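You operate a simulated robot arm through the tools that you are given. There is no shell and no other tool. Be economical: measure what you need, move in short steps, check, and stop when the job is done.

Carry out the task below with a simulated robot arm. There is one attempt and no reset: what you move stays moved.

JOB
Rivet bracket two flush and lay it on the done mat.
Fine: use the press; wind to the mark for the word on its side; wind the press up before you draw the carriage out.

The check looks at the end state, three seconds after you hand in, the way a careful person would. Anything else that was tipped, shoved, dropped, spilled or broken makes it a failure.

ROBOT AND FRAMES
A 6-joint arm with a two-finger parallel gripper, fixed in place. Base frame: the origin is at the foot of the arm, x ahead of it, y to its left, z up; the work surface is at about z = 0.82. Readings come in m, degrees, newtons and seconds.
With the tool pointing down near the work surface it reaches from about 0.24 to 0.64 m from the base axis. Its first joint turns from -66.0 to 66.0 degrees. Payload 2.7 kg.
The tool frame sits at the grasp point between the pads (the TCP): z along the fingers, y along the line on which they close. The tips reach 0.023 m beyond it. The gripper opens to 0.094 m. The fingers are 0.038 m wide and 0.01 m thick; the gripper's body (0.054 by 0.096 m) begins 0.039 m behind the TCP.
Orientation is told as [roll, pitch, yaw] about the base's x, y, z axes, in that order, counted from this pose: with the fingers straight down and closing along the base's y, the tool's x points along the base's -x, its y along +y and its z along -z.

CONTROLS
- The arm moves only by the tool nudge_tool. Its argument "deltas" is a list of rows, each a list of 7 numbers: the shift along the base's x, y, z in m, then the turn, a rotation vector about the base's x, y, z in degrees, then the gripper command, from -1 (fully open) to 1 (shut), values between in proportion. In form: [[tx, ty, tz, rx, ry, rz, gripper], ...]. A call has 1 to 20 rows; each row shifts and turns the commanded pose from where the row before left it. Rows are played at 5 a second. More than 0.05 m and 8.6 degrees between two rows, or a gripper value outside its range, and nothing of the call is played. Where a pose cannot be reached the arm comes as near as it can. A force on the tool above 80 N (or 10 N above the force at the start of the call, whichever is more), or a blocked arm, ends the call early, and 0.2 s more pass. Each finger travels about 0.045 m/s and halts on what it meets, pressing with about 39 N; the grip force reading is that of the motor and also rises with nothing between the fingers. The clock runs only during rows and for 0.2 s after the last one: add rows that do not move to give the fingers time. The reply holds the time, the measured pose of the TCP, the force on the tool along the base axes, the opening and the grip force, in the units named above and with some noise.
- Cameras (640 x 400 px; columns grow to the right, rows downward): "scene" is fixed at [0.078, -0.4262, 1.4203]; the picture's right is [0.78, -0.63, 0.00], its down [-0.26, -0.32, -0.91] and it looks along [0.58, 0.71, -0.41] (base axes); focal length 369 px, centre (320, 200). "wrist" rides on the gripper at [0.087, 0.016, -0.074] in the tool frame; the picture's right is [-0.18, 0.98, 0.00], its down [-0.58, -0.11, -0.81] and it looks along [-0.79, -0.15, 0.59] (tool axes); focal length 243 px, centre (320, 200). There is no depth. A picture from a camera that has moved, and an enlarged one, comes with that camera's place and axes in the base frame and with its lens.
- camera(camera): a new picture of that camera. It takes no simulated time.
- enlarge(camera, box): a new picture of the part [left, top, right, bottom] of that camera's present view, enlarged. It takes no simulated time.
- sign_off(): hands the job in; it is judged then, once.

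Go step by step. Nothing tells you positions but the pictures and the camera data: compare them with the known pose of the tool, close in by small moves and look again before you grip or let go. The budget is 120 turns and 84 pictures, counting those below and the enlarged ones. Unless the task says otherwise, let go and move clear before handing in, and close with one line.

The tools are called after "Call:" as a command line: name --pt "numbers of a row" for each row, then --argument value for the rest, lists and objects as JSON in quotes. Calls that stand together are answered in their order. nudge_tool: Moves the arm, as the interface text tells. Its arguments: {"type":"object","properties":{"deltas":{"type":"array","items":{"type":"array","items":{"type":"number"}}}},"required":["deltas"]} The other tools are called the same way: camera (camera) takes a picture; enlarge (camera, box) takes an enlarged picture of a part of a camera's view; sign_off () hands the job in.

At the start:

```text
time: 0.0
ee_pos: [0.3253, 0.2719, 1.2319]
tool_rot: [0.1, 0.0, 0.1]
force: [-0.4, 0.2, 0.1]
grip_width: 0.094
gripper_force: 0.1
```

scene: 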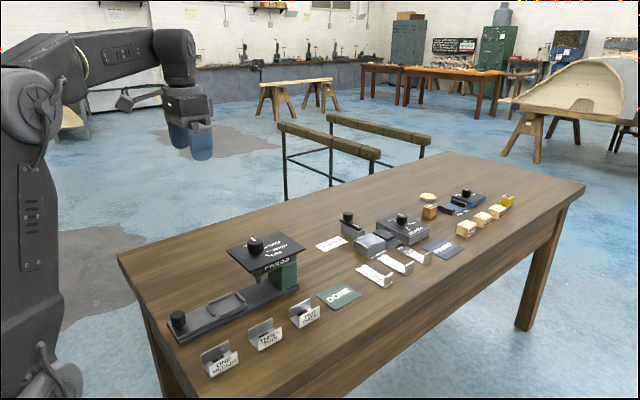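
wrist: 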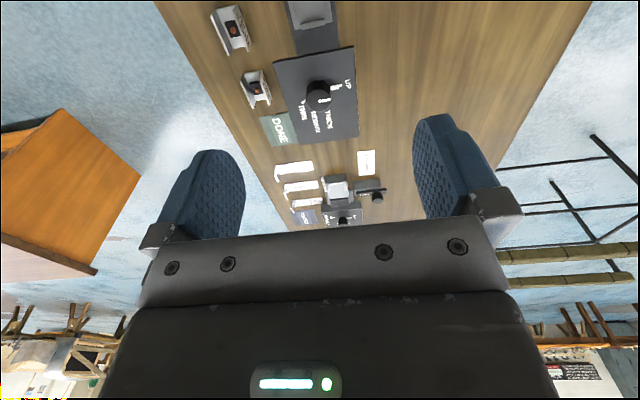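

I see a press with a dial knob on top, a carriage with a knob at its near end, three labelled brackets, and a DONE mat. I'll look closer at these.

Call:
enlarge --camera "scene" --box '[160, 225, 320, 325]'

Call:
enlarge --camera "scene" --box '[190, 285, 350, 385]'

Call:
enlarge --camera "scene" --box '[310, 180, 470, 280]'

Call:
enlarge --camera "wrist" --box '[200, 0, 400, 125]'

```text
4.00 times, centred on (240, 275) of scene
camera zoom: at [0.078, -0.4262, 1.4203], right [0.78, -0.63, 0.0], down [-0.26, -0.32, -0.91], along [0.58, 0.71, -0.41], focal length 1475 px, centre (640, -100)
```

zoom: 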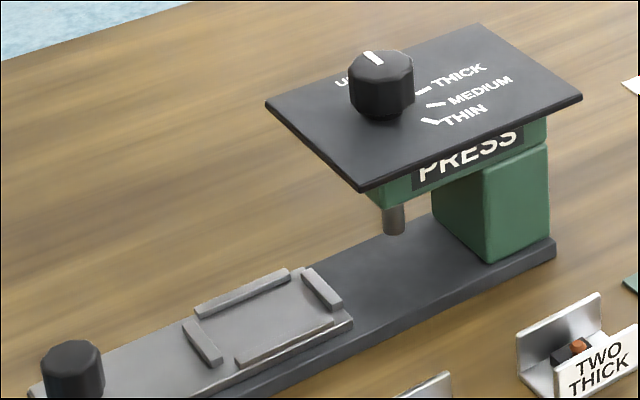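

```text
4.00 times, centred on (270, 335) of scene
camera zoom: at [0.078, -0.4262, 1.4203], right [0.78, -0.63, 0.0], down [-0.26, -0.32, -0.91], along [0.58, 0.71, -0.41], focal length 1475 px, centre (520, -340)
```

zoom: 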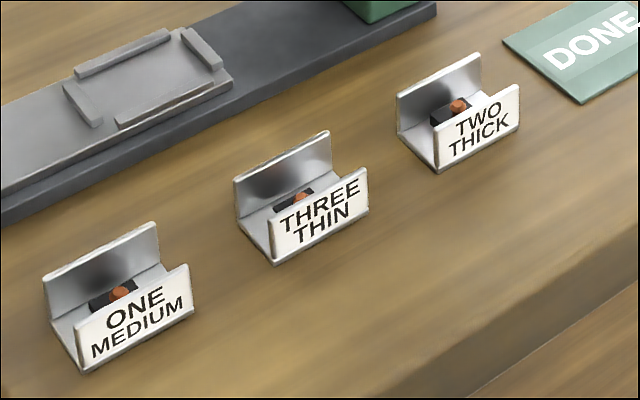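

```text
4.00 times, centred on (390, 230) of scene
camera zoom: at [0.078, -0.4262, 1.4203], right [0.78, -0.63, 0.0], down [-0.26, -0.32, -0.91], along [0.58, 0.71, -0.41], focal length 1475 px, centre (40, 80)
```

zoom: 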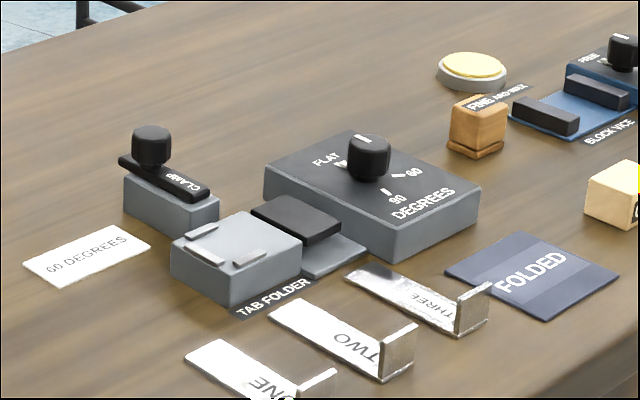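

```text
3.20 times, centred on (300, 62) of wrist
camera zoom: at [0.2376, 0.2886, 1.3048], right [0.18, 0.98, 0.0], down [0.58, -0.11, 0.81], along [0.79, -0.15, -0.59], focal length 776 px, centre (384, 640)
```

zoom: 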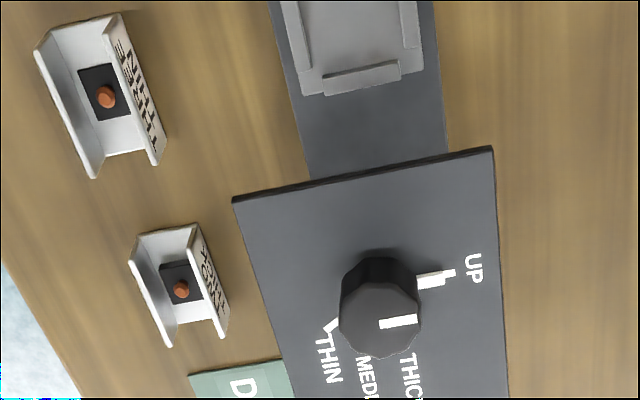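

I have rough positions: bracket two is near (0.47, 0.11), the tray near (0.34, 0.25), the press knob near (0.43, 0.245) and the carriage knob near (0.23, 0.22). I'll tilt the wrist camera down to get a near-overhead view and measure them properly.

Call:
nudge_tool --pt "0 -0.02 0 0 8 0 -1" --pt "0 -0.02 0 0 8 0 -1" --pt "0 -0.02 0 0 8 0 -1" --pt "0 -0.02 0 0 8 0 -1" --pt "0 0 0 0 8 0 -1" --pt "0 0 0 0 0 0 -1"

Call:
camera --camera "wrist"

```text
time: 1.4
ee_pos: [0.296, 0.1902, 1.1747]
tool_rot: [0.3, 40.0, 0.2]
force: [0.4, 0.7, 0.3]
grip_width: 0.0938
gripper_force: 0.1
out of reach, approached as far as the arm can: row 4, 5
```

```text
77 pictures are left
camera wrist: at [0.2771, 0.2074, 1.2852], right [0.14, 0.98, -0.11], down [0.96, -0.11, 0.25], along [0.23, -0.14, -0.96], focal length 243 px, centre (320, 200)
```

wrist: 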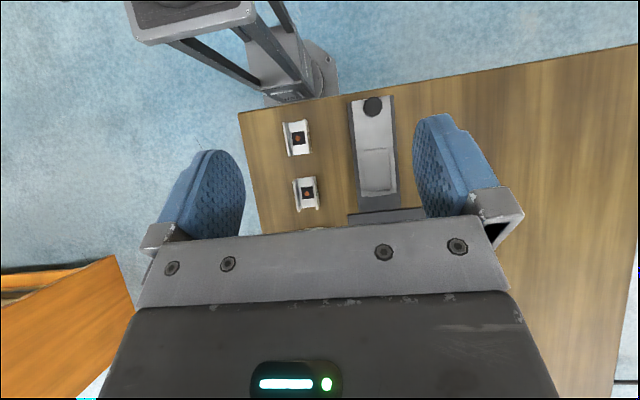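

This overhead view shows brackets one and three plus the tray. I'll enlarge it, then move forward for the press and bracket two.

Call:
enlarge --camera "wrist" --box '[250, 85, 430, 235]'

Call:
nudge_tool --pt "0.04 0 0.01 0 0 0 -1" --pt "0.04 0 0.01 0 0 0 -1" --pt "0.04 0 0.0 0 0 0 -1" --pt "0.04 0 0 0 0 0 -1" --pt "0.0 0 0 0 0 0 -1"

Call:
camera --camera "wrist"

Call:
enlarge --camera "wrist" --box '[220, 0, 440, 138]'

```text
2.67 times, centred on (340, 160) of wrist
camera zoom: at [0.2771, 0.2074, 1.2852], right [0.14, 0.98, -0.11], down [0.96, -0.11, 0.25], along [0.23, -0.14, -0.96], focal length 647 px, centre (267, 307)
```

zoom: 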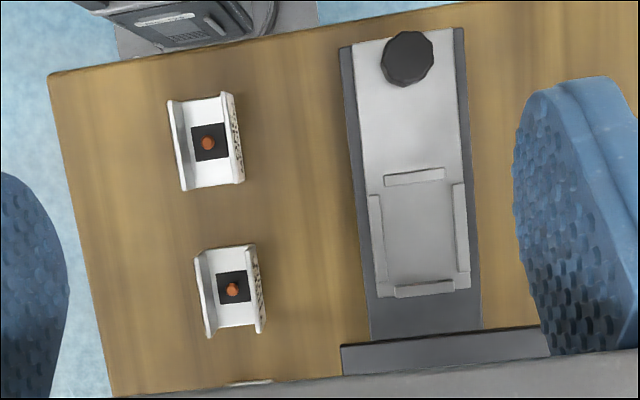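

```text
time: 2.6
ee_pos: [0.395, 0.1805, 1.1068]
tool_rot: [0.2, 39.8, 0.2]
force: [-1.4, -0.4, -0.2]
grip_width: 0.0943
gripper_force: 0.0
out of reach, approached as far as the arm can: row 1, 2, 3, 4
```

```text
75 pictures are left
camera wrist: at [0.3755, 0.1974, 1.2186], right [0.14, 0.98, -0.11], down [0.96, -0.11, 0.25], along [0.23, -0.15, -0.96], focal length 243 px, centre (320, 200)
```

wrist: 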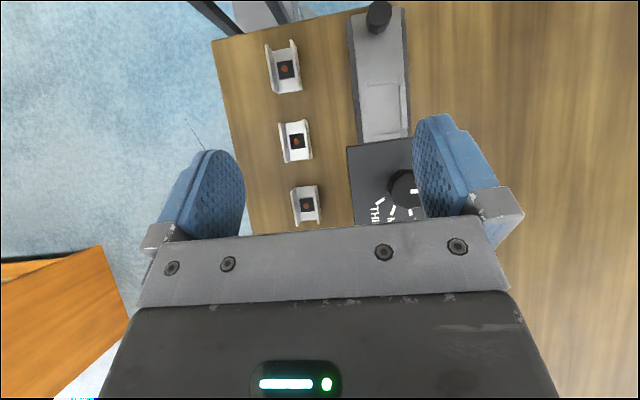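

```text
2.90 times, centred on (330, 69) of wrist
camera zoom: at [0.3755, 0.1974, 1.2186], right [0.14, 0.98, -0.11], down [0.96, -0.11, 0.25], along [0.23, -0.15, -0.96], focal length 703 px, centre (291, 580)
```

zoom: 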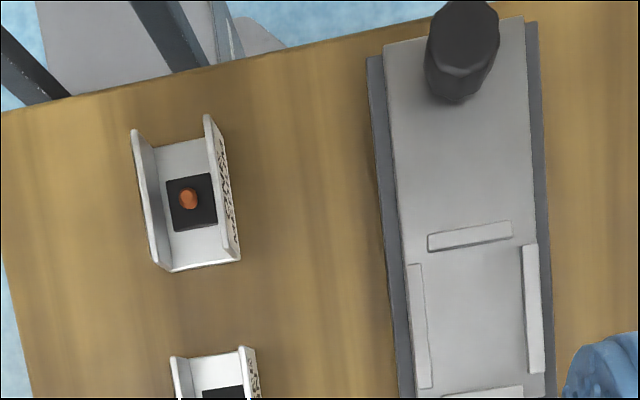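

Brackets lie along x with their flanges facing ±y, so no turn is needed for the tray. Next I want a better view of bracket two and the press dial.

Call:
nudge_tool --pt "0 -0.02 0 0 -8 0 -1" --pt "-0.01 -0.02 0.01 0 -8 0 -1" --pt "0 -0.02 0.01 0 0 0 -1" --pt "0 0 0 0 0 0 -1"

Call:
camera --camera "wrist"

Call:
enlarge --camera "wrist" --box '[240, 0, 480, 150]'

```text
time: 3.6
ee_pos: [0.3851, 0.1213, 1.128]
tool_rot: [0.1, 23.9, 0.1]
force: [0.4, 0.1, -0.1]
grip_width: 0.0941
gripper_force: 0.0
```

```text
73 pictures are left
camera wrist: at [0.3351, 0.1375, 1.2292], right [0.17, 0.98, -0.07], down [0.86, -0.11, 0.5], along [0.48, -0.15, -0.86], focal length 243 px, centre (320, 200)
```

wrist: 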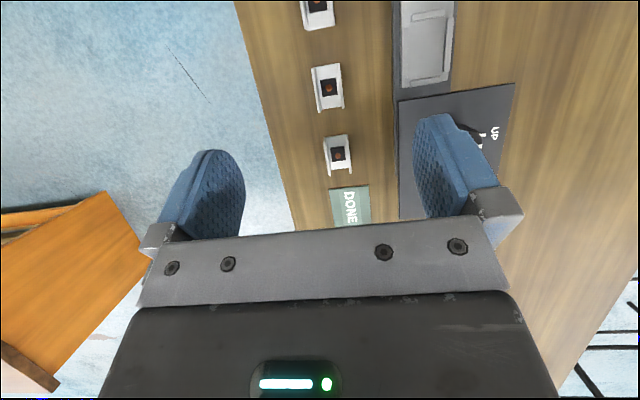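

```text
2.67 times, centred on (360, 75) of wrist
camera zoom: at [0.3351, 0.1375, 1.2292], right [0.17, 0.98, -0.07], down [0.86, -0.11, 0.5], along [0.48, -0.15, -0.86], focal length 647 px, centre (213, 533)
```

zoom: 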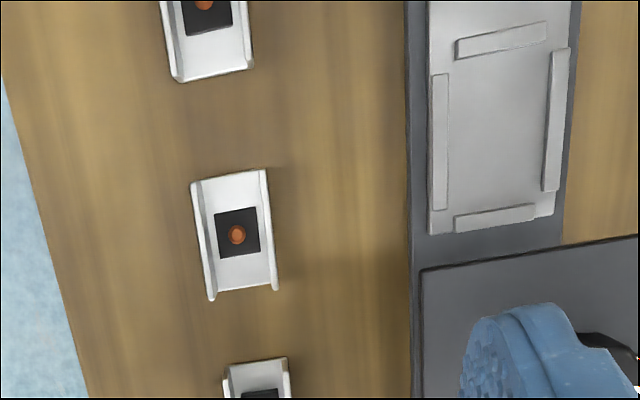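

Bracket two's rivet is at about (0.471, 0.114), the press plate starts at x≈0.383 at z≈0.95, and the tray centre is about (0.345, 0.25). I'll level the tool and hover above bracket two.

Call:
nudge_tool --pt "0.02 0 -0.02 0 -8 0 -1" --pt "0.02 0 -0.03 0 -8 0 -1" --pt "0.02 -0.005 -0.04 0 -8 0 -1" --pt "0.02 -0.002 -0.04 0 0 0 -1" --pt "0 0 -0.04 0 0 0 -1" --pt "0 0 0 0 0 0 -0.6" --pt "0 0 0 0 0 0 -0.6"

Call:
camera --camera "wrist"

Call:
camera --camera "scene"

```text
time: 5.2
ee_pos: [0.4632, 0.1136, 0.9558]
tool_rot: [0.0, 0.0, 0.0]
force: [0.4, 0.5, 0.7]
grip_width: 0.0751
gripper_force: 0.1
```

```text
71 pictures are left
camera wrist: at [0.3762, 0.1302, 1.0291], right [0.18, 0.98, 0.0], down [0.58, -0.11, 0.81], along [0.79, -0.15, -0.59], focal length 243 px, centre (320, 200)
```

wrist: 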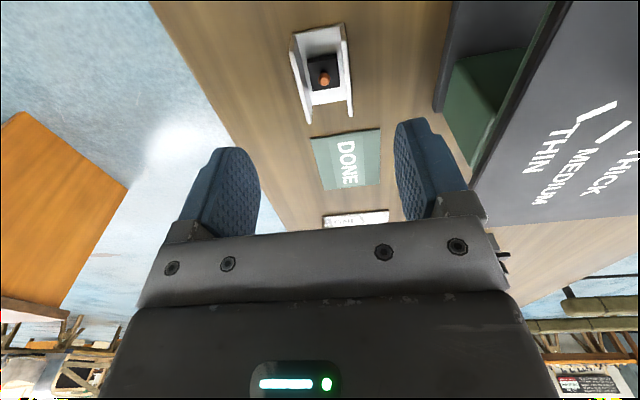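

```text
70 pictures are left
```

scene: 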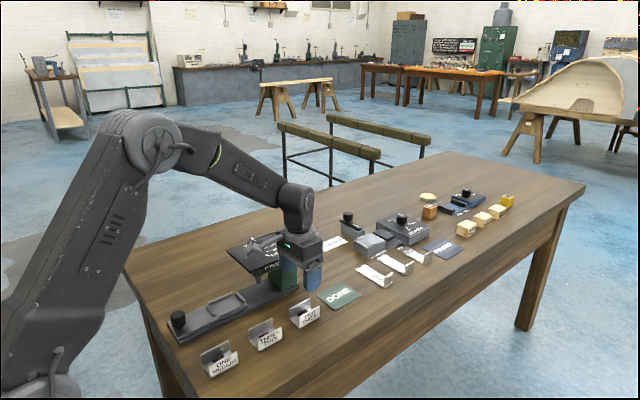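

The rivet measures (0.474, 0.115) from here. I'll enlarge to see whether the bracket is yawed.

Call:
enlarge --camera "wrist" --box '[260, 0, 420, 200]'

Call:
enlarge --camera "scene" --box '[280, 270, 376, 330]'

```text
2.00 times, centred on (340, 100) of wrist
camera zoom: at [0.3762, 0.1302, 1.0291], right [0.18, 0.98, 0.0], down [0.58, -0.11, 0.81], along [0.79, -0.15, -0.59], focal length 485 px, centre (280, 400)
```

zoom: 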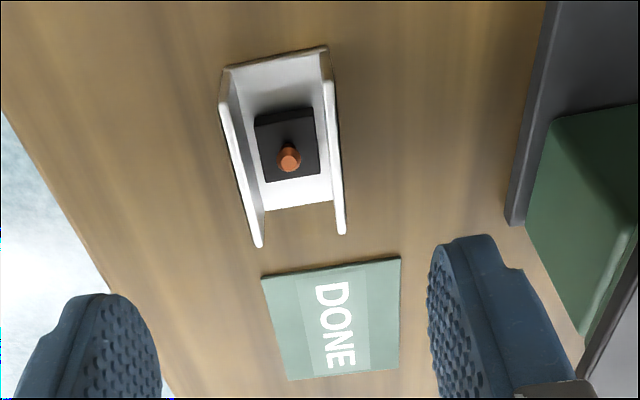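

```text
6.67 times, centred on (328, 300) of scene
camera zoom: at [0.078, -0.4262, 1.4203], right [0.78, -0.63, 0.0], down [-0.26, -0.32, -0.91], along [0.58, 0.71, -0.41], focal length 2458 px, centre (267, -467)
```

zoom: 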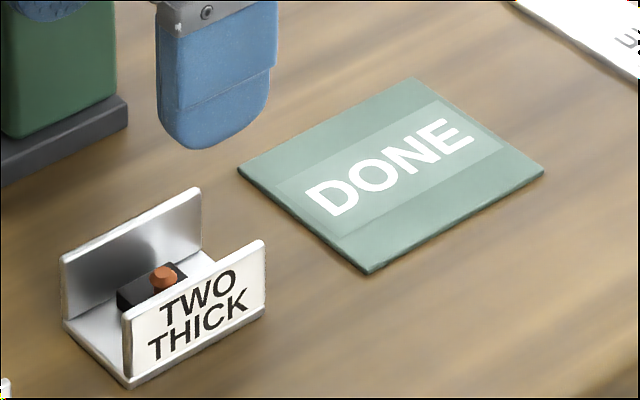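

Bracket two is square to the axes, centred at about (0.4735, 0.115), 0.058 long, 0.036 wide and about 0.03 tall. I'll descend and grip its flanges with the finger tips about 12 mm above the table.

Call:
nudge_tool --pt "0 0.0012 -0.03 0 0 0 -0.6" --pt "0 0 -0.03 0 0 0 -0.6" --pt "0 0 -0.025 0 0 0 -0.6" --pt "0 0 -0.015 0 0 0 -0.6" --pt "0 0 0 0 0 0 -0.6"

Call:
enlarge --camera "scene" --box '[260, 260, 356, 340]'

```text
time: 6.4
ee_pos: [0.4644, 0.1164, 0.8588]
tool_rot: [0.2, 0.0, 0.2]
force: [1.3, 0.8, -1.1]
grip_width: 0.0749
gripper_force: 0.1
```

```text
5.00 times, centred on (308, 300) of scene
camera zoom: at [0.078, -0.4262, 1.4203], right [0.78, -0.63, 0.0], down [-0.26, -0.32, -0.91], along [0.58, 0.71, -0.41], focal length 1844 px, centre (380, -300)
```

zoom: 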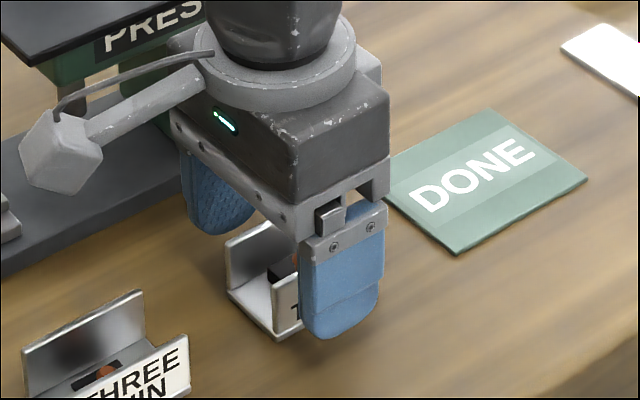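

The tips straddle the bracket and the apparent offset is only parallax. Closing.

Call:
nudge_tool --pt "0 0 -0.002 0 0 0 -0.2" --pt "0 0 0 0 0 0 0.2" --pt "0 0 0 0 0 0 0.6" --pt "0 0 0 0 0 0 0.6" --pt "0 0 0 0 0 0 0.6"

Call:
enlarge --camera "scene" --box '[260, 260, 356, 340]'

```text
time: 7.6
ee_pos: [0.464, 0.1159, 0.8577]
tool_rot: [0.2, 0.0, 0.0]
force: [0.2, -1.0, 1.1]
grip_width: 0.0393
gripper_force: 38.8
```

```text
5.00 times, centred on (308, 300) of scene
camera zoom: at [0.078, -0.4262, 1.4203], right [0.78, -0.63, 0.0], down [-0.26, -0.32, -0.91], along [0.58, 0.71, -0.41], focal length 1844 px, centre (380, -300)
```

zoom: 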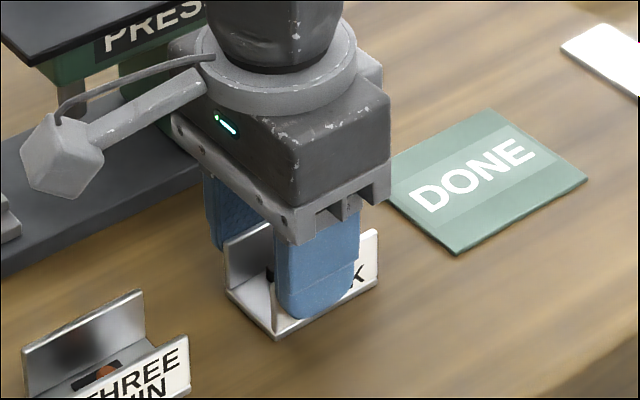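

Gripped, with an opening of 0.039. I'll lift, back off in x, then move across over the tray.

Call:
nudge_tool --pt "0 0 0.03 0 0 0 0.6" --pt "0 0 0.04 0 0 0 0.6" --pt "0 0 0.04 0 0 0 0.6" --pt "-0.04 0 0.02 0 0 0 0.6" --pt "-0.045 0 0 0 0 0 0.6" --pt "-0.0445 0 0 0 0 0 0.6" --pt "0 0.045 0 0 0 0 0.6" --pt "0 0.045 0 0 0 0 0.6" --pt "0 0.043 0 0 0 0 0.6" --pt "0 0 -0.03 0 0 0 0.6" --pt "0 0 -0.03 0 0 0 0.6" --pt "0 0 0 0 0 0 0.6"

Call:
camera --camera "wrist"

Call:
enlarge --camera "scene" --box '[160, 225, 320, 325]'

```text
time: 10.2
ee_pos: [0.3357, 0.2484, 0.9265]
tool_rot: [0.1, 0.0, 0.0]
force: [0.2, -0.2, 0.3]
grip_width: 0.0395
gripper_force: 38.8
```

```text
65 pictures are left
camera wrist: at [0.2478, 0.2642, 0.9996], right [0.18, 0.98, 0.0], down [0.58, -0.11, 0.81], along [0.79, -0.15, -0.59], focal length 243 px, centre (320, 200)
```

wrist: 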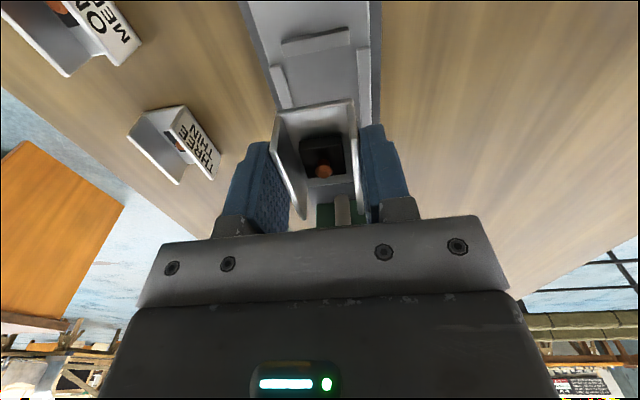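

```text
4.00 times, centred on (240, 275) of scene
camera zoom: at [0.078, -0.4262, 1.4203], right [0.78, -0.63, 0.0], down [-0.26, -0.32, -0.91], along [0.58, 0.71, -0.41], focal length 1475 px, centre (640, -100)
```

zoom: 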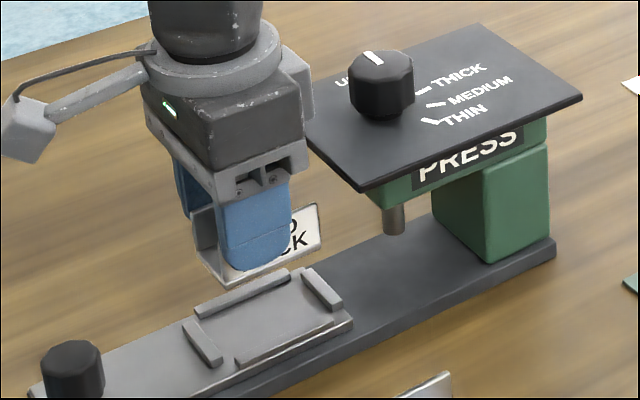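

The bracket hovers over the tray. I'll enlarge to refine the alignment.

Call:
enlarge --camera "wrist" --box '[240, 0, 400, 200]'

Call:
enlarge --camera "scene" --box '[190, 260, 270, 325]'

```text
2.00 times, centred on (320, 100) of wrist
camera zoom: at [0.2478, 0.2642, 0.9996], right [0.18, 0.98, 0.0], down [0.58, -0.11, 0.81], along [0.79, -0.15, -0.59], focal length 485 px, centre (320, 400)
```

zoom: 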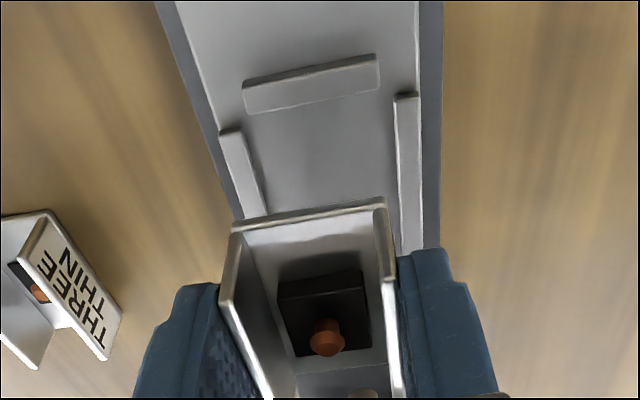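

```text
6.15 times, centred on (230, 292) of scene
camera zoom: at [0.078, -0.4262, 1.4203], right [0.78, -0.63, 0.0], down [-0.26, -0.32, -0.91], along [0.58, 0.71, -0.41], focal length 2269 px, centre (874, -369)
```

zoom: 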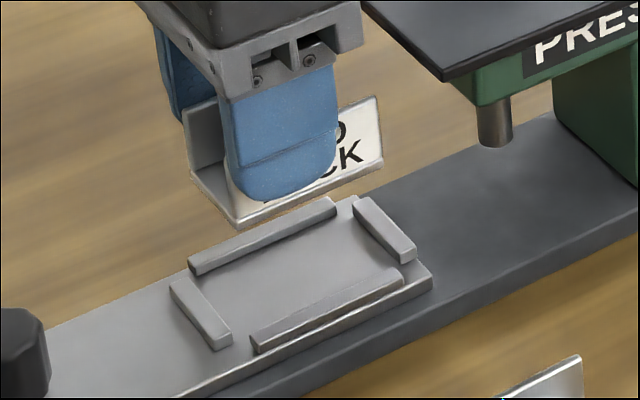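

The tray interior is centred at about (0.345, 0.251), so the bracket needs roughly +3 mm in y. I'll shift and come down part way.

Call:
nudge_tool --pt "-0.001 0.0034 0 0 0 0 0.6" --pt "0 0 -0.02 0 0 0 0.6" --pt "0 0 -0.015 0 0 0 0.6" --pt "0 0 0 0 0 0 0.6"

Call:
enlarge --camera "wrist" --box '[240, 0, 400, 200]'

Call:
enlarge --camera "scene" --box '[190, 260, 270, 325]'

```text
time: 11.2
ee_pos: [0.3359, 0.2511, 0.8912]
tool_rot: [0.1, -0.1, 0.1]
force: [-0.4, 0.2, -1.2]
grip_width: 0.0392
gripper_force: 38.5
```

```text
2.00 times, centred on (320, 100) of wrist
camera zoom: at [0.2476, 0.2678, 0.9649], right [0.18, 0.98, 0.0], down [0.58, -0.11, 0.81], along [0.79, -0.15, -0.59], focal length 485 px, centre (320, 400)
```

zoom: 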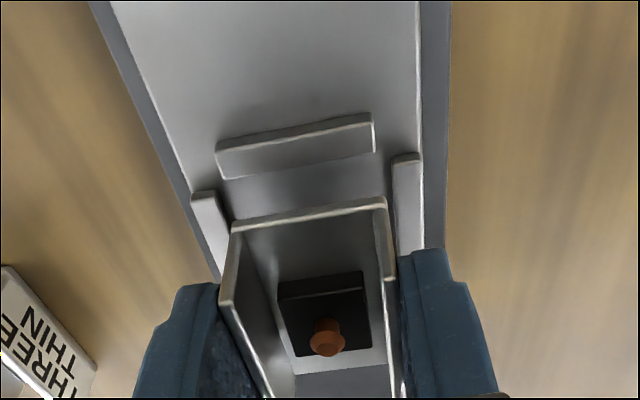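

```text
6.15 times, centred on (230, 292) of scene
camera zoom: at [0.078, -0.4262, 1.4203], right [0.78, -0.63, 0.0], down [-0.26, -0.32, -0.91], along [0.58, 0.71, -0.41], focal length 2269 px, centre (874, -369)
```

zoom: 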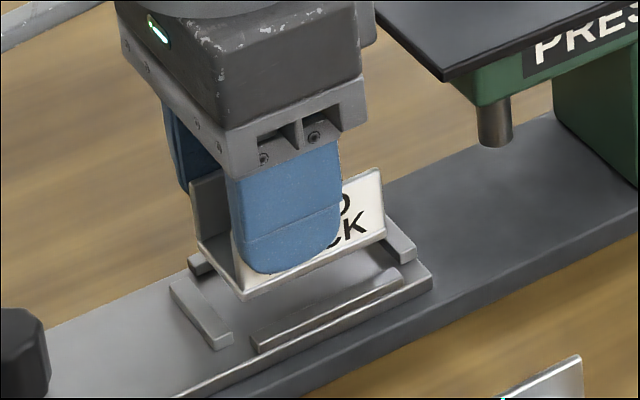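

It's centred in y and about 1.5 mm too far forward. I'll lower it gently to contact.

Call:
nudge_tool --pt "-0.0015 0 0 0 0 0 0.6" --pt "0 0 -0.005 0 0 0 0.6" --pt "0 0 -0.003 0 0 0 0.6" --pt "0 0 -0.002 0 0 0 0.6" --pt "0 0 0 0 0 0 0.6"

Call:
enlarge --camera "scene" --box '[190, 260, 270, 325]'

```text
time: 12.4
ee_pos: [0.3335, 0.2518, 0.883]
tool_rot: [0.1, 0.0, 0.0]
force: [-1.0, -0.1, -0.2]
grip_width: 0.0398
gripper_force: 39.2
```

```text
6.15 times, centred on (230, 292) of scene
camera zoom: at [0.078, -0.4262, 1.4203], right [0.78, -0.63, 0.0], down [-0.26, -0.32, -0.91], along [0.58, 0.71, -0.41], focal length 2269 px, centre (874, -369)
```

zoom: 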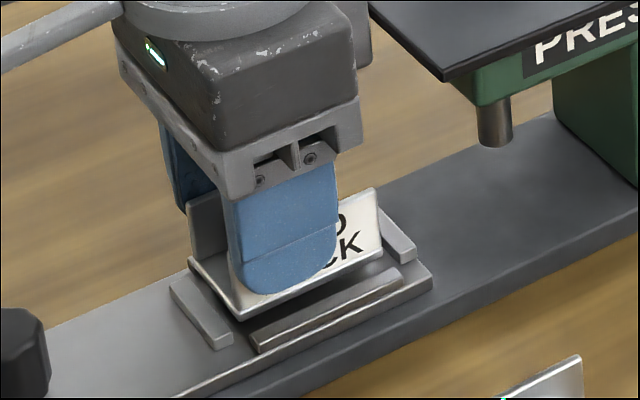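

Call:
nudge_tool --pt "0 0 -0.002 0 0 0 0.6" --pt "0 0 -0.002 0 0 0 0.6" --pt "0 0 -0.002 0 0 0 0.6" --pt "0 0 0 0 0 0 0.6"

Call:
enlarge --camera "scene" --box '[190, 260, 270, 325]'

```text
time: 13.4
ee_pos: [0.3333, 0.2529, 0.8775]
tool_rot: [0.1, -0.1, 0.0]
force: [-1.0, -1.1, 9.4]
grip_width: 0.0394
gripper_force: 38.4
```

```text
6.15 times, centred on (230, 292) of scene
camera zoom: at [0.0778, -0.4263, 1.4202], right [0.78, -0.63, 0.0], down [-0.26, -0.32, -0.91], along [0.58, 0.71, -0.41], focal length 2269 px, centre (874, -369)
```

zoom: 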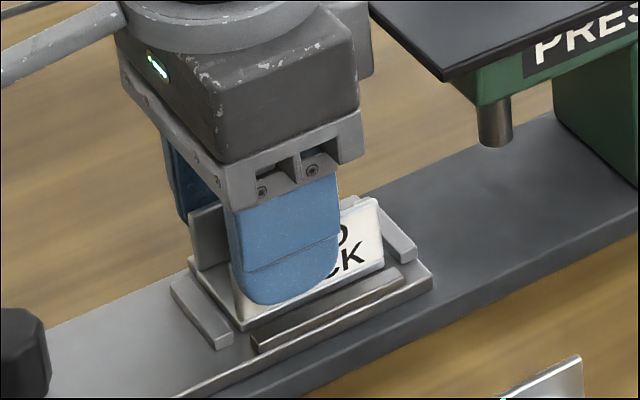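

Contact at about 9 N. I'll check whether the bracket sits between the rails or on them.

Call:
enlarge --camera "wrist" --box '[240, 20, 400, 220]'

Call:
enlarge --camera "scene" --box '[208, 285, 248, 310]'

```text
2.00 times, centred on (320, 120) of wrist
camera zoom: at [0.246, 0.2693, 0.9502], right [0.18, 0.98, 0.0], down [0.58, -0.11, 0.81], along [0.79, -0.15, -0.59], focal length 485 px, centre (320, 360)
```

zoom: 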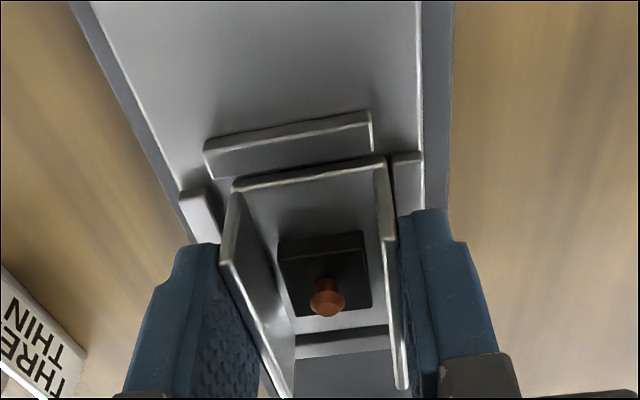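

```text
16.00 times, centred on (228, 298) of scene
camera zoom: at [0.0778, -0.4263, 1.4202], right [0.78, -0.63, 0.0], down [-0.26, -0.32, -0.91], along [0.58, 0.71, -0.41], focal length 5900 px, centre (1792, -1360)
```

zoom: 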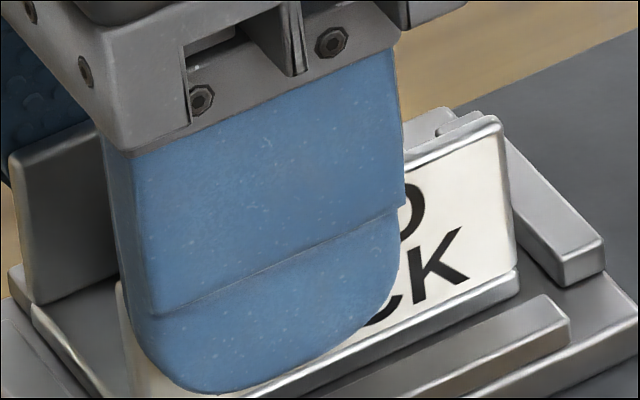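

Contact may be with the +y rail, where the gap is tight. I'll ease up, shift −1.5 mm in y, and lower again to compare the contact height.

Call:
nudge_tool --pt "0 0 0.002 0 0 0 0.6" --pt "0 -0.0018 0 0 0 0 0.6" --pt "0 0 -0.002 0 0 0 0.6" --pt "0 0 -0.001 0 0 0 0.6" --pt "0 0 -0.001 0 0 0 0.6" --pt "0 0 0 0 0 0 0.6"

Call:
enlarge --camera "scene" --box '[208, 285, 248, 310]'

Call:
enlarge --camera "wrist" --box '[260, 70, 360, 170]'

```text
time: 14.8
ee_pos: [0.3328, 0.2509, 0.8753]
tool_rot: [0.2, -0.2, 0.0]
force: [0.4, -8.1, 25.2]
grip_width: 0.0396
gripper_force: 39.1
```

```text
16.00 times, centred on (228, 298) of scene
camera zoom: at [0.0777, -0.4266, 1.4202], right [0.78, -0.63, 0.0], down [-0.26, -0.32, -0.91], along [0.58, 0.71, -0.41], focal length 5900 px, centre (1792, -1360)
```

zoom: 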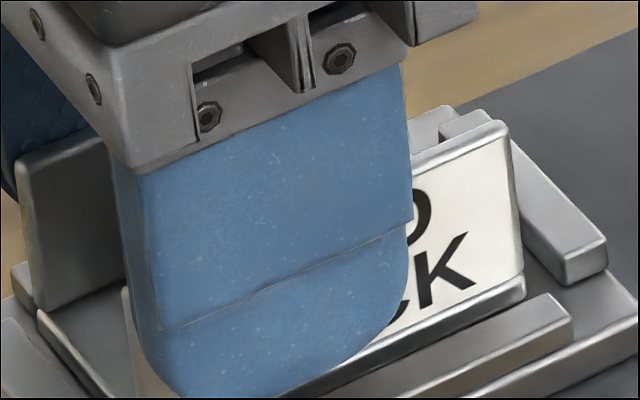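

```text
4.00 times, centred on (310, 120) of wrist
camera zoom: at [0.2461, 0.2676, 0.9482], right [0.18, 0.98, 0.0], down [0.58, -0.11, 0.81], along [0.79, -0.14, -0.59], focal length 970 px, centre (360, 520)
```

zoom: 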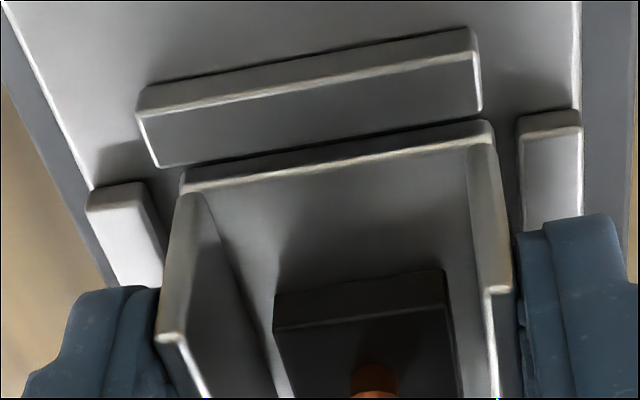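

The bracket now sits between the rails with gaps on all sides. I'll relieve the pressure and release.

Call:
nudge_tool --pt "0 0 0.002 0 0 0 0.6" --pt "0 0 0 0 0 0 0.6" --pt "0 0 0.0 0 0 0 0" --pt "0 0 0 0 0 0 -0.5" --pt "0 0 0 0 0 0 -0.5" --pt "0 0 0.03 0 0 0 -0.5" --pt "0 0 0.04 0 0 0 -0.5" --pt "-0.02 0 0.02 0 0 0 -0.5" --pt "0 0 0 0 0 0 -0.5"

Call:
camera --camera "wrist"

Call:
enlarge --camera "scene" --box '[160, 260, 272, 330]'

```text
time: 16.8
ee_pos: [0.3137, 0.25, 0.967]
tool_rot: [0.0, 0.0, 0.1]
force: [-1.0, -0.3, 0.7]
grip_width: 0.0703
gripper_force: 0.2
```

```text
53 pictures are left
camera wrist: at [0.226, 0.267, 1.0404], right [0.18, 0.98, 0.0], down [0.58, -0.11, 0.81], along [0.79, -0.15, -0.59], focal length 243 px, centre (320, 200)
```

wrist: 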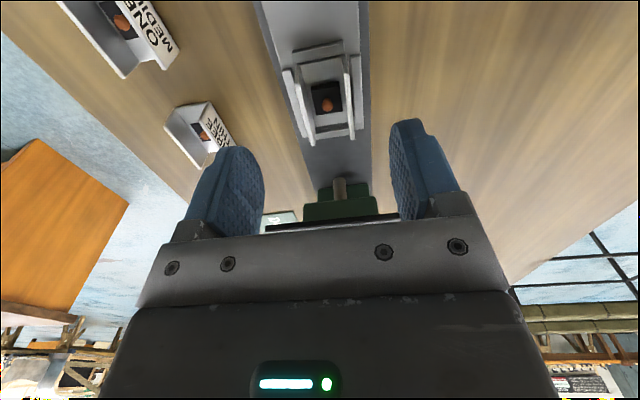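

```text
5.71 times, centred on (216, 295) of scene
camera zoom: at [0.078, -0.4262, 1.4203], right [0.78, -0.63, 0.0], down [-0.26, -0.32, -0.91], along [0.58, 0.71, -0.41], focal length 2107 px, centre (914, -343)
```

zoom: 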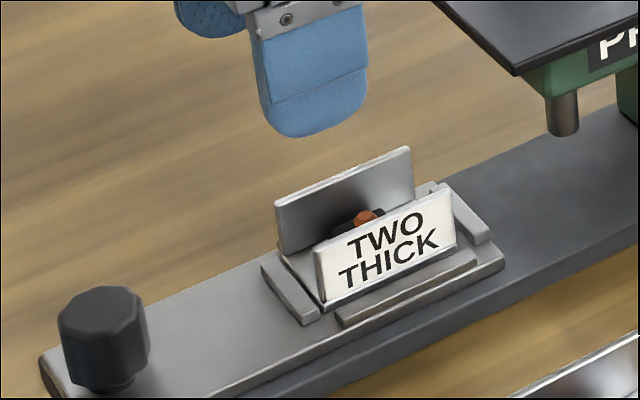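

It's seated in the tray. I'll check its centring and the ram position from here.

Call:
enlarge --camera "wrist" --box '[250, 20, 400, 240]'

```text
1.82 times, centred on (325, 130) of wrist
camera zoom: at [0.226, 0.267, 1.0404], right [0.18, 0.98, 0.0], down [0.58, -0.11, 0.81], along [0.79, -0.15, -0.59], focal length 441 px, centre (311, 327)
```

zoom: 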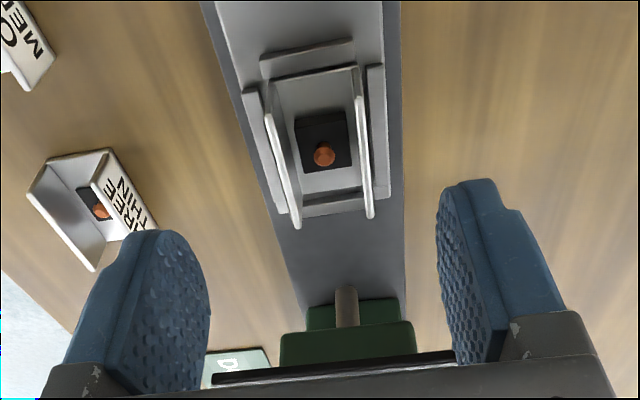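

Call:
enlarge --camera "wrist" --box '[275, 30, 375, 155]'

Call:
enlarge --camera "scene" --box '[200, 280, 256, 320]'

```text
3.20 times, centred on (325, 92) of wrist
camera zoom: at [0.226, 0.267, 1.0404], right [0.18, 0.98, 0.0], down [0.58, -0.11, 0.81], along [0.79, -0.15, -0.59], focal length 776 px, centre (304, 544)
```

zoom: 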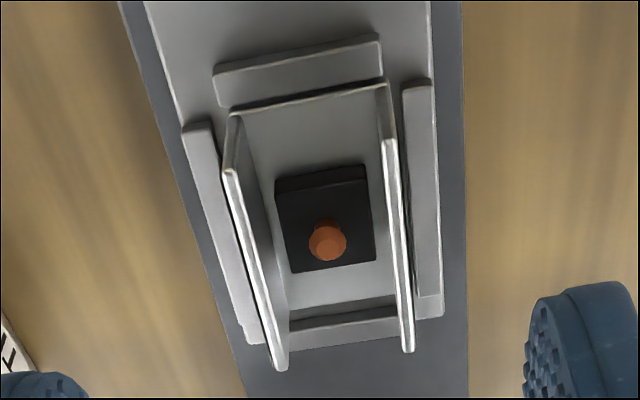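

```text
10.00 times, centred on (228, 300) of scene
camera zoom: at [0.078, -0.4262, 1.4203], right [0.78, -0.63, 0.0], down [-0.26, -0.32, -0.91], along [0.58, 0.71, -0.41], focal length 3687 px, centre (1240, -800)
```

zoom: 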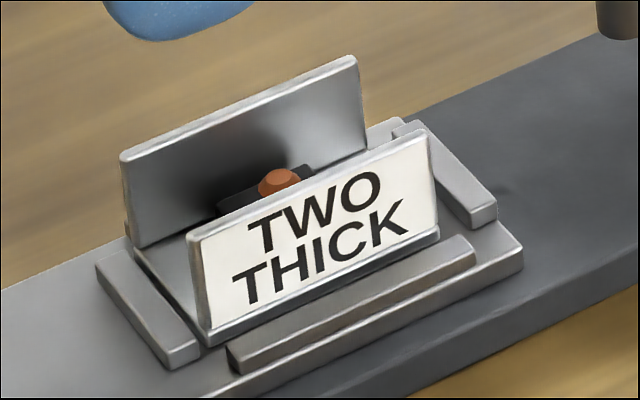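

The bracket sits about 3 mm too far toward −x in the tray. I'll regrip it, lift it slightly, shift +3 mm and set it back.

Call:
nudge_tool --pt "0.02 0 -0.02 0 0 0 -0.5" --pt "0 0 -0.04 0 0 0 -0.5" --pt "0 0 -0.03 0 0 0 -0.5" --pt "0 0 0 0 0 0 0" --pt "0 0 0 0 0 0 0.6" --pt "0 0 0 0 0 0 0.6" --pt "0 0 0 0 0 0 0.6" --pt "0 0 0.0025 0 0 0 0.6" --pt "0.003 0 0 0 0 0 0.6" --pt "0 0 0 0 0 0 0.6" --pt "0 0 -0.0025 0 0 0 0.6" --pt "0 0 0 0 0 0 0.6" --pt "0 0 0.0 0 0 0 0" --pt "0 0 0 0 0 0 -0.5" --pt "0 0 0 0 0 0 -0.5" --pt "0 0 0.03 0 0 0 -0.5" --pt "0 0 0.04 0 0 0 -0.5" --pt "-0.023 0 0.02 0 0 0 -0.5" --pt "0 0 0 0 0 0 -0.5"

Call:
enlarge --camera "wrist" --box '[275, 30, 375, 155]'

Call:
enlarge --camera "scene" --box '[200, 280, 256, 320]'

```text
time: 20.8
ee_pos: [0.3114, 0.2488, 0.9646]
tool_rot: [0.0, 0.1, 0.1]
force: [0.4, 0.0, -0.5]
grip_width: 0.0706
gripper_force: 0.1
```

```text
3.20 times, centred on (325, 92) of wrist
camera zoom: at [0.2256, 0.2656, 1.0385], right [0.18, 0.98, 0.0], down [0.58, -0.11, 0.81], along [0.79, -0.15, -0.59], focal length 776 px, centre (304, 544)
```

zoom: 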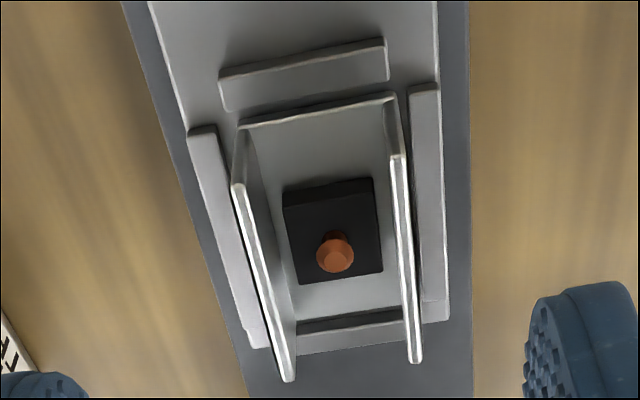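

```text
10.00 times, centred on (228, 300) of scene
camera zoom: at [0.078, -0.4262, 1.4203], right [0.78, -0.63, 0.0], down [-0.26, -0.32, -0.91], along [0.58, 0.71, -0.41], focal length 3687 px, centre (1240, -800)
```

zoom: 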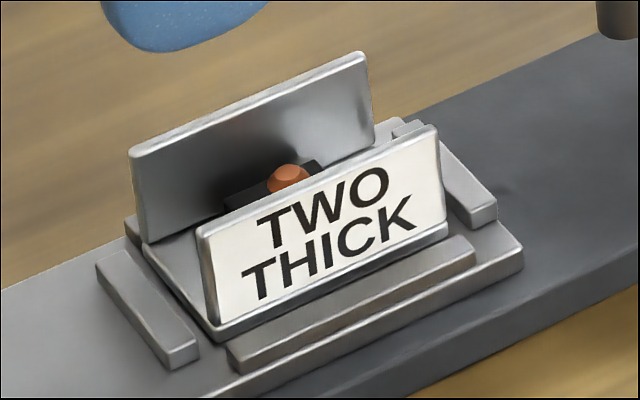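

The bracket is centred in the tray. Next is the carriage knob near (0.235, 0.25), so I'll hover there and look.

Call:
nudge_tool --pt "-0.04 0.001 0 0 0 0 -0.5" --pt "-0.037 0 0 0 0 0 -0.5" --pt "0 0 -0.03 0 0 0 -0.5" --pt "0 0 0 0 0 0 -0.5"

Call:
camera --camera "wrist"

Call:
camera --camera "scene"

```text
time: 21.8
ee_pos: [0.2356, 0.2512, 0.933]
tool_rot: [0.1, 0.0, 0.1]
force: [-0.6, 0.5, 0.1]
grip_width: 0.0705
gripper_force: 0.0
```

```text
46 pictures are left
camera wrist: at [0.1488, 0.2689, 1.007], right [0.18, 0.98, 0.0], down [0.58, -0.11, 0.81], along [0.79, -0.15, -0.59], focal length 243 px, centre (320, 200)
```

wrist: 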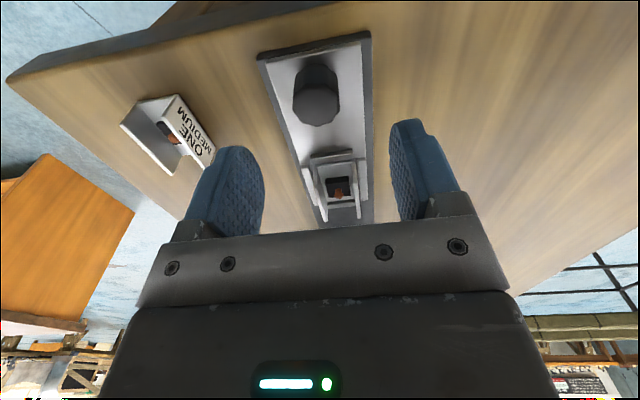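

```text
45 pictures are left
```

scene: 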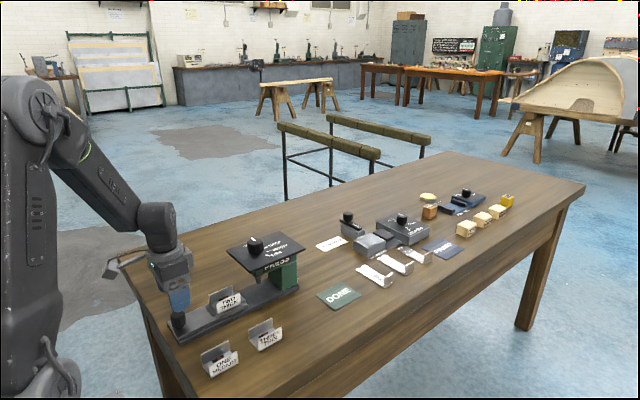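

The knob measures about (0.228, 0.253). I'll shift, descend and grip it.

Call:
nudge_tool --pt "-0.0075 0.002 0 0 0 0 -0.5" --pt "0 0 -0.03 0 0 0 -0.5" --pt "0 0 -0.02 0 0 0 -0.5" --pt "0 0 -0.012 0 0 0 -0.5" --pt "0 0 0 0 0 0 -0.5"

Call:
enlarge --camera "scene" --box '[140, 270, 236, 330]'

Call:
enlarge --camera "wrist" --box '[220, 60, 420, 220]'

```text
time: 23.0
ee_pos: [0.2294, 0.2527, 0.8725]
tool_rot: [0.1, 0.0, 0.1]
force: [0.7, 0.1, -0.1]
grip_width: 0.0706
gripper_force: 0.0
```

```text
6.67 times, centred on (188, 300) of scene
camera zoom: at [0.078, -0.4262, 1.4203], right [0.78, -0.63, 0.0], down [-0.26, -0.32, -0.91], along [0.58, 0.71, -0.41], focal length 2458 px, centre (1200, -467)
```

zoom: 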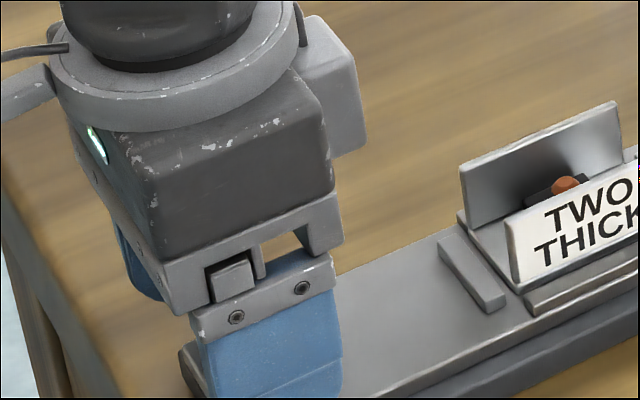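

```text
2.50 times, centred on (320, 140) of wrist
camera zoom: at [0.1419, 0.2695, 0.9463], right [0.18, 0.98, 0.0], down [0.58, -0.11, 0.81], along [0.79, -0.15, -0.59], focal length 606 px, centre (320, 350)
```

zoom: 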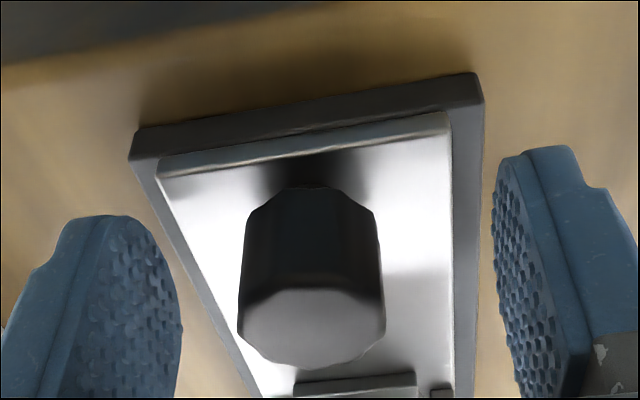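

Fingers straddle the knob. Closing and then pushing the carriage in +x in stages.

Call:
nudge_tool --pt "0 0 0 0 0 0 0" --pt "0 0 0 0 0 0 0.5" --pt "0 0 0 0 0 0 0.6" --pt "0 0 0 0 0 0 0.6" --pt "0.01 0 0 0 0 0 0.6" --pt "0.01 0 0 0 0 0 0.6" --pt "0.01 0 0 0 0 0 0.6" --pt "0.01 0 0 0 0 0 0.6" --pt "0.01 0 0 0 0 0 0.6" --pt "0 0 0 0 0 0 0.6"

Call:
enlarge --camera "scene" --box '[160, 225, 320, 325]'

```text
time: 25.2
ee_pos: [0.2761, 0.2504, 0.8735]
tool_rot: [-0.3, 0.3, 0.1]
force: [-1.0, -19.1, -27.9]
grip_width: 0.03
gripper_force: 45.2
```

```text
4.00 times, centred on (240, 275) of scene
camera zoom: at [0.0782, -0.4264, 1.4202], right [0.78, -0.63, 0.0], down [-0.26, -0.32, -0.91], along [0.58, 0.71, -0.41], focal length 1475 px, centre (640, -100)
```

zoom: 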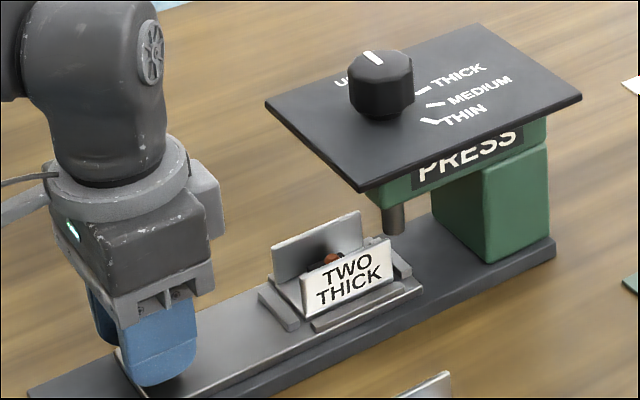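

The carriage slides along. I'll relieve the side load a little and continue.

Call:
nudge_tool --pt "0 -0.002 -0.001 0 0 0 0.6" --pt "0.008 0 0 0 0 0 0.6" --pt "0.008 0 0 0 0 0 0.6" --pt "0.006 0 0 0 0 0 0.6" --pt "0 0 0 0 0 0 0.6"

Call:
enlarge --camera "scene" --box '[160, 225, 320, 325]'

```text
time: 26.4
ee_pos: [0.2999, 0.2504, 0.8744]
tool_rot: [0.0, 0.0, 0.0]
force: [-1.0, -23.0, 9.2]
grip_width: 0.0293
gripper_force: 44.6
```

```text
4.00 times, centred on (240, 275) of scene
camera zoom: at [0.0778, -0.4268, 1.4201], right [0.78, -0.63, 0.0], down [-0.26, -0.32, -0.91], along [0.58, 0.71, -0.41], focal length 1475 px, centre (640, -100)
```

zoom: 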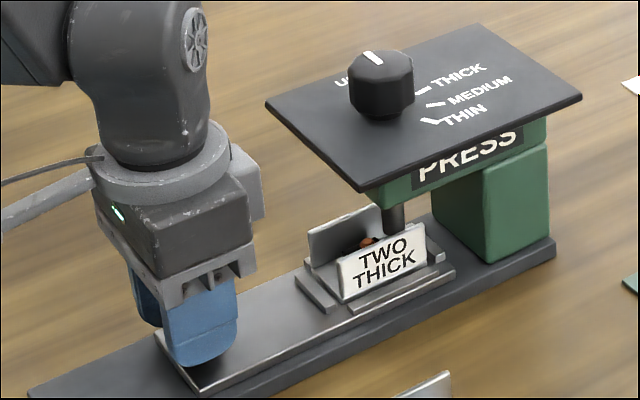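

Still about 18 mm short of the ram. I'll continue in small steps.

Call:
nudge_tool --pt "0.004 -0.002 0 0 0 0 0.6" --pt "0.004 0 0 0 0 0 0.6" --pt "0.004 0 0 0 0 0 0.6" --pt "0.003 0 0 0 0 0 0.6" --pt "0 0 0 0 0 0 0.6"

Call:
enlarge --camera "scene" --box '[200, 245, 296, 305]'

```text
time: 27.6
ee_pos: [0.3159, 0.2505, 0.8746]
tool_rot: [0.1, 0.0, 0.1]
force: [-1.2, -9.9, -2.5]
grip_width: 0.0295
gripper_force: 45.0
```

```text
6.67 times, centred on (248, 275) of scene
camera zoom: at [0.078, -0.4264, 1.4202], right [0.78, -0.63, 0.0], down [-0.26, -0.32, -0.91], along [0.58, 0.71, -0.41], focal length 2458 px, centre (800, -300)
```

zoom: 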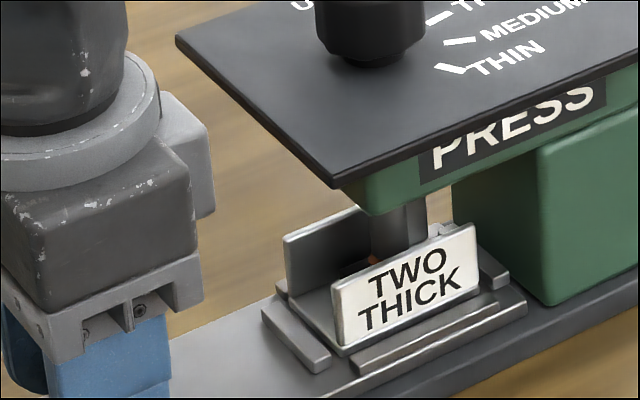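

The rivet is nearly under the ram and there's no stop felt yet. I'll go on in 2 mm steps.

Call:
nudge_tool --pt "0.002 -0.001 0 0 0 0 0.6" --pt "0.002 0 0 0 0 0 0.6" --pt "0.002 0 0 0 0 0 0.6" --pt "0 0 0 0 0 0 0.6"

Call:
enlarge --camera "scene" --box '[200, 245, 296, 305]'

```text
time: 28.6
ee_pos: [0.3201, 0.2494, 0.8729]
tool_rot: [0.1, 0.0, 0.2]
force: [-27.6, 12.2, 6.9]
grip_width: 0.0297
gripper_force: 45.2
```

```text
6.67 times, centred on (248, 275) of scene
camera zoom: at [0.0772, -0.4259, 1.4204], right [0.78, -0.63, 0.0], down [-0.26, -0.32, -0.91], along [0.58, 0.71, -0.41], focal length 2458 px, centre (800, -300)
```

zoom: 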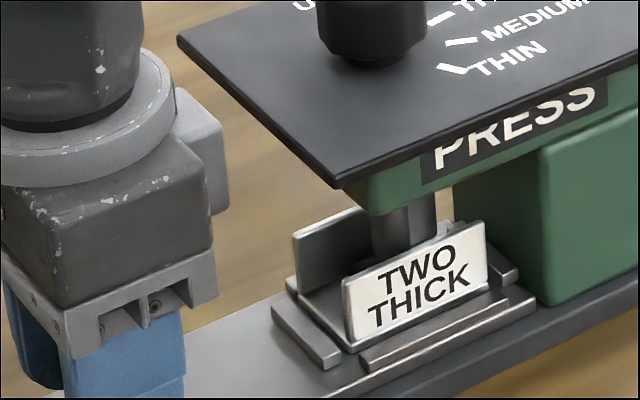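

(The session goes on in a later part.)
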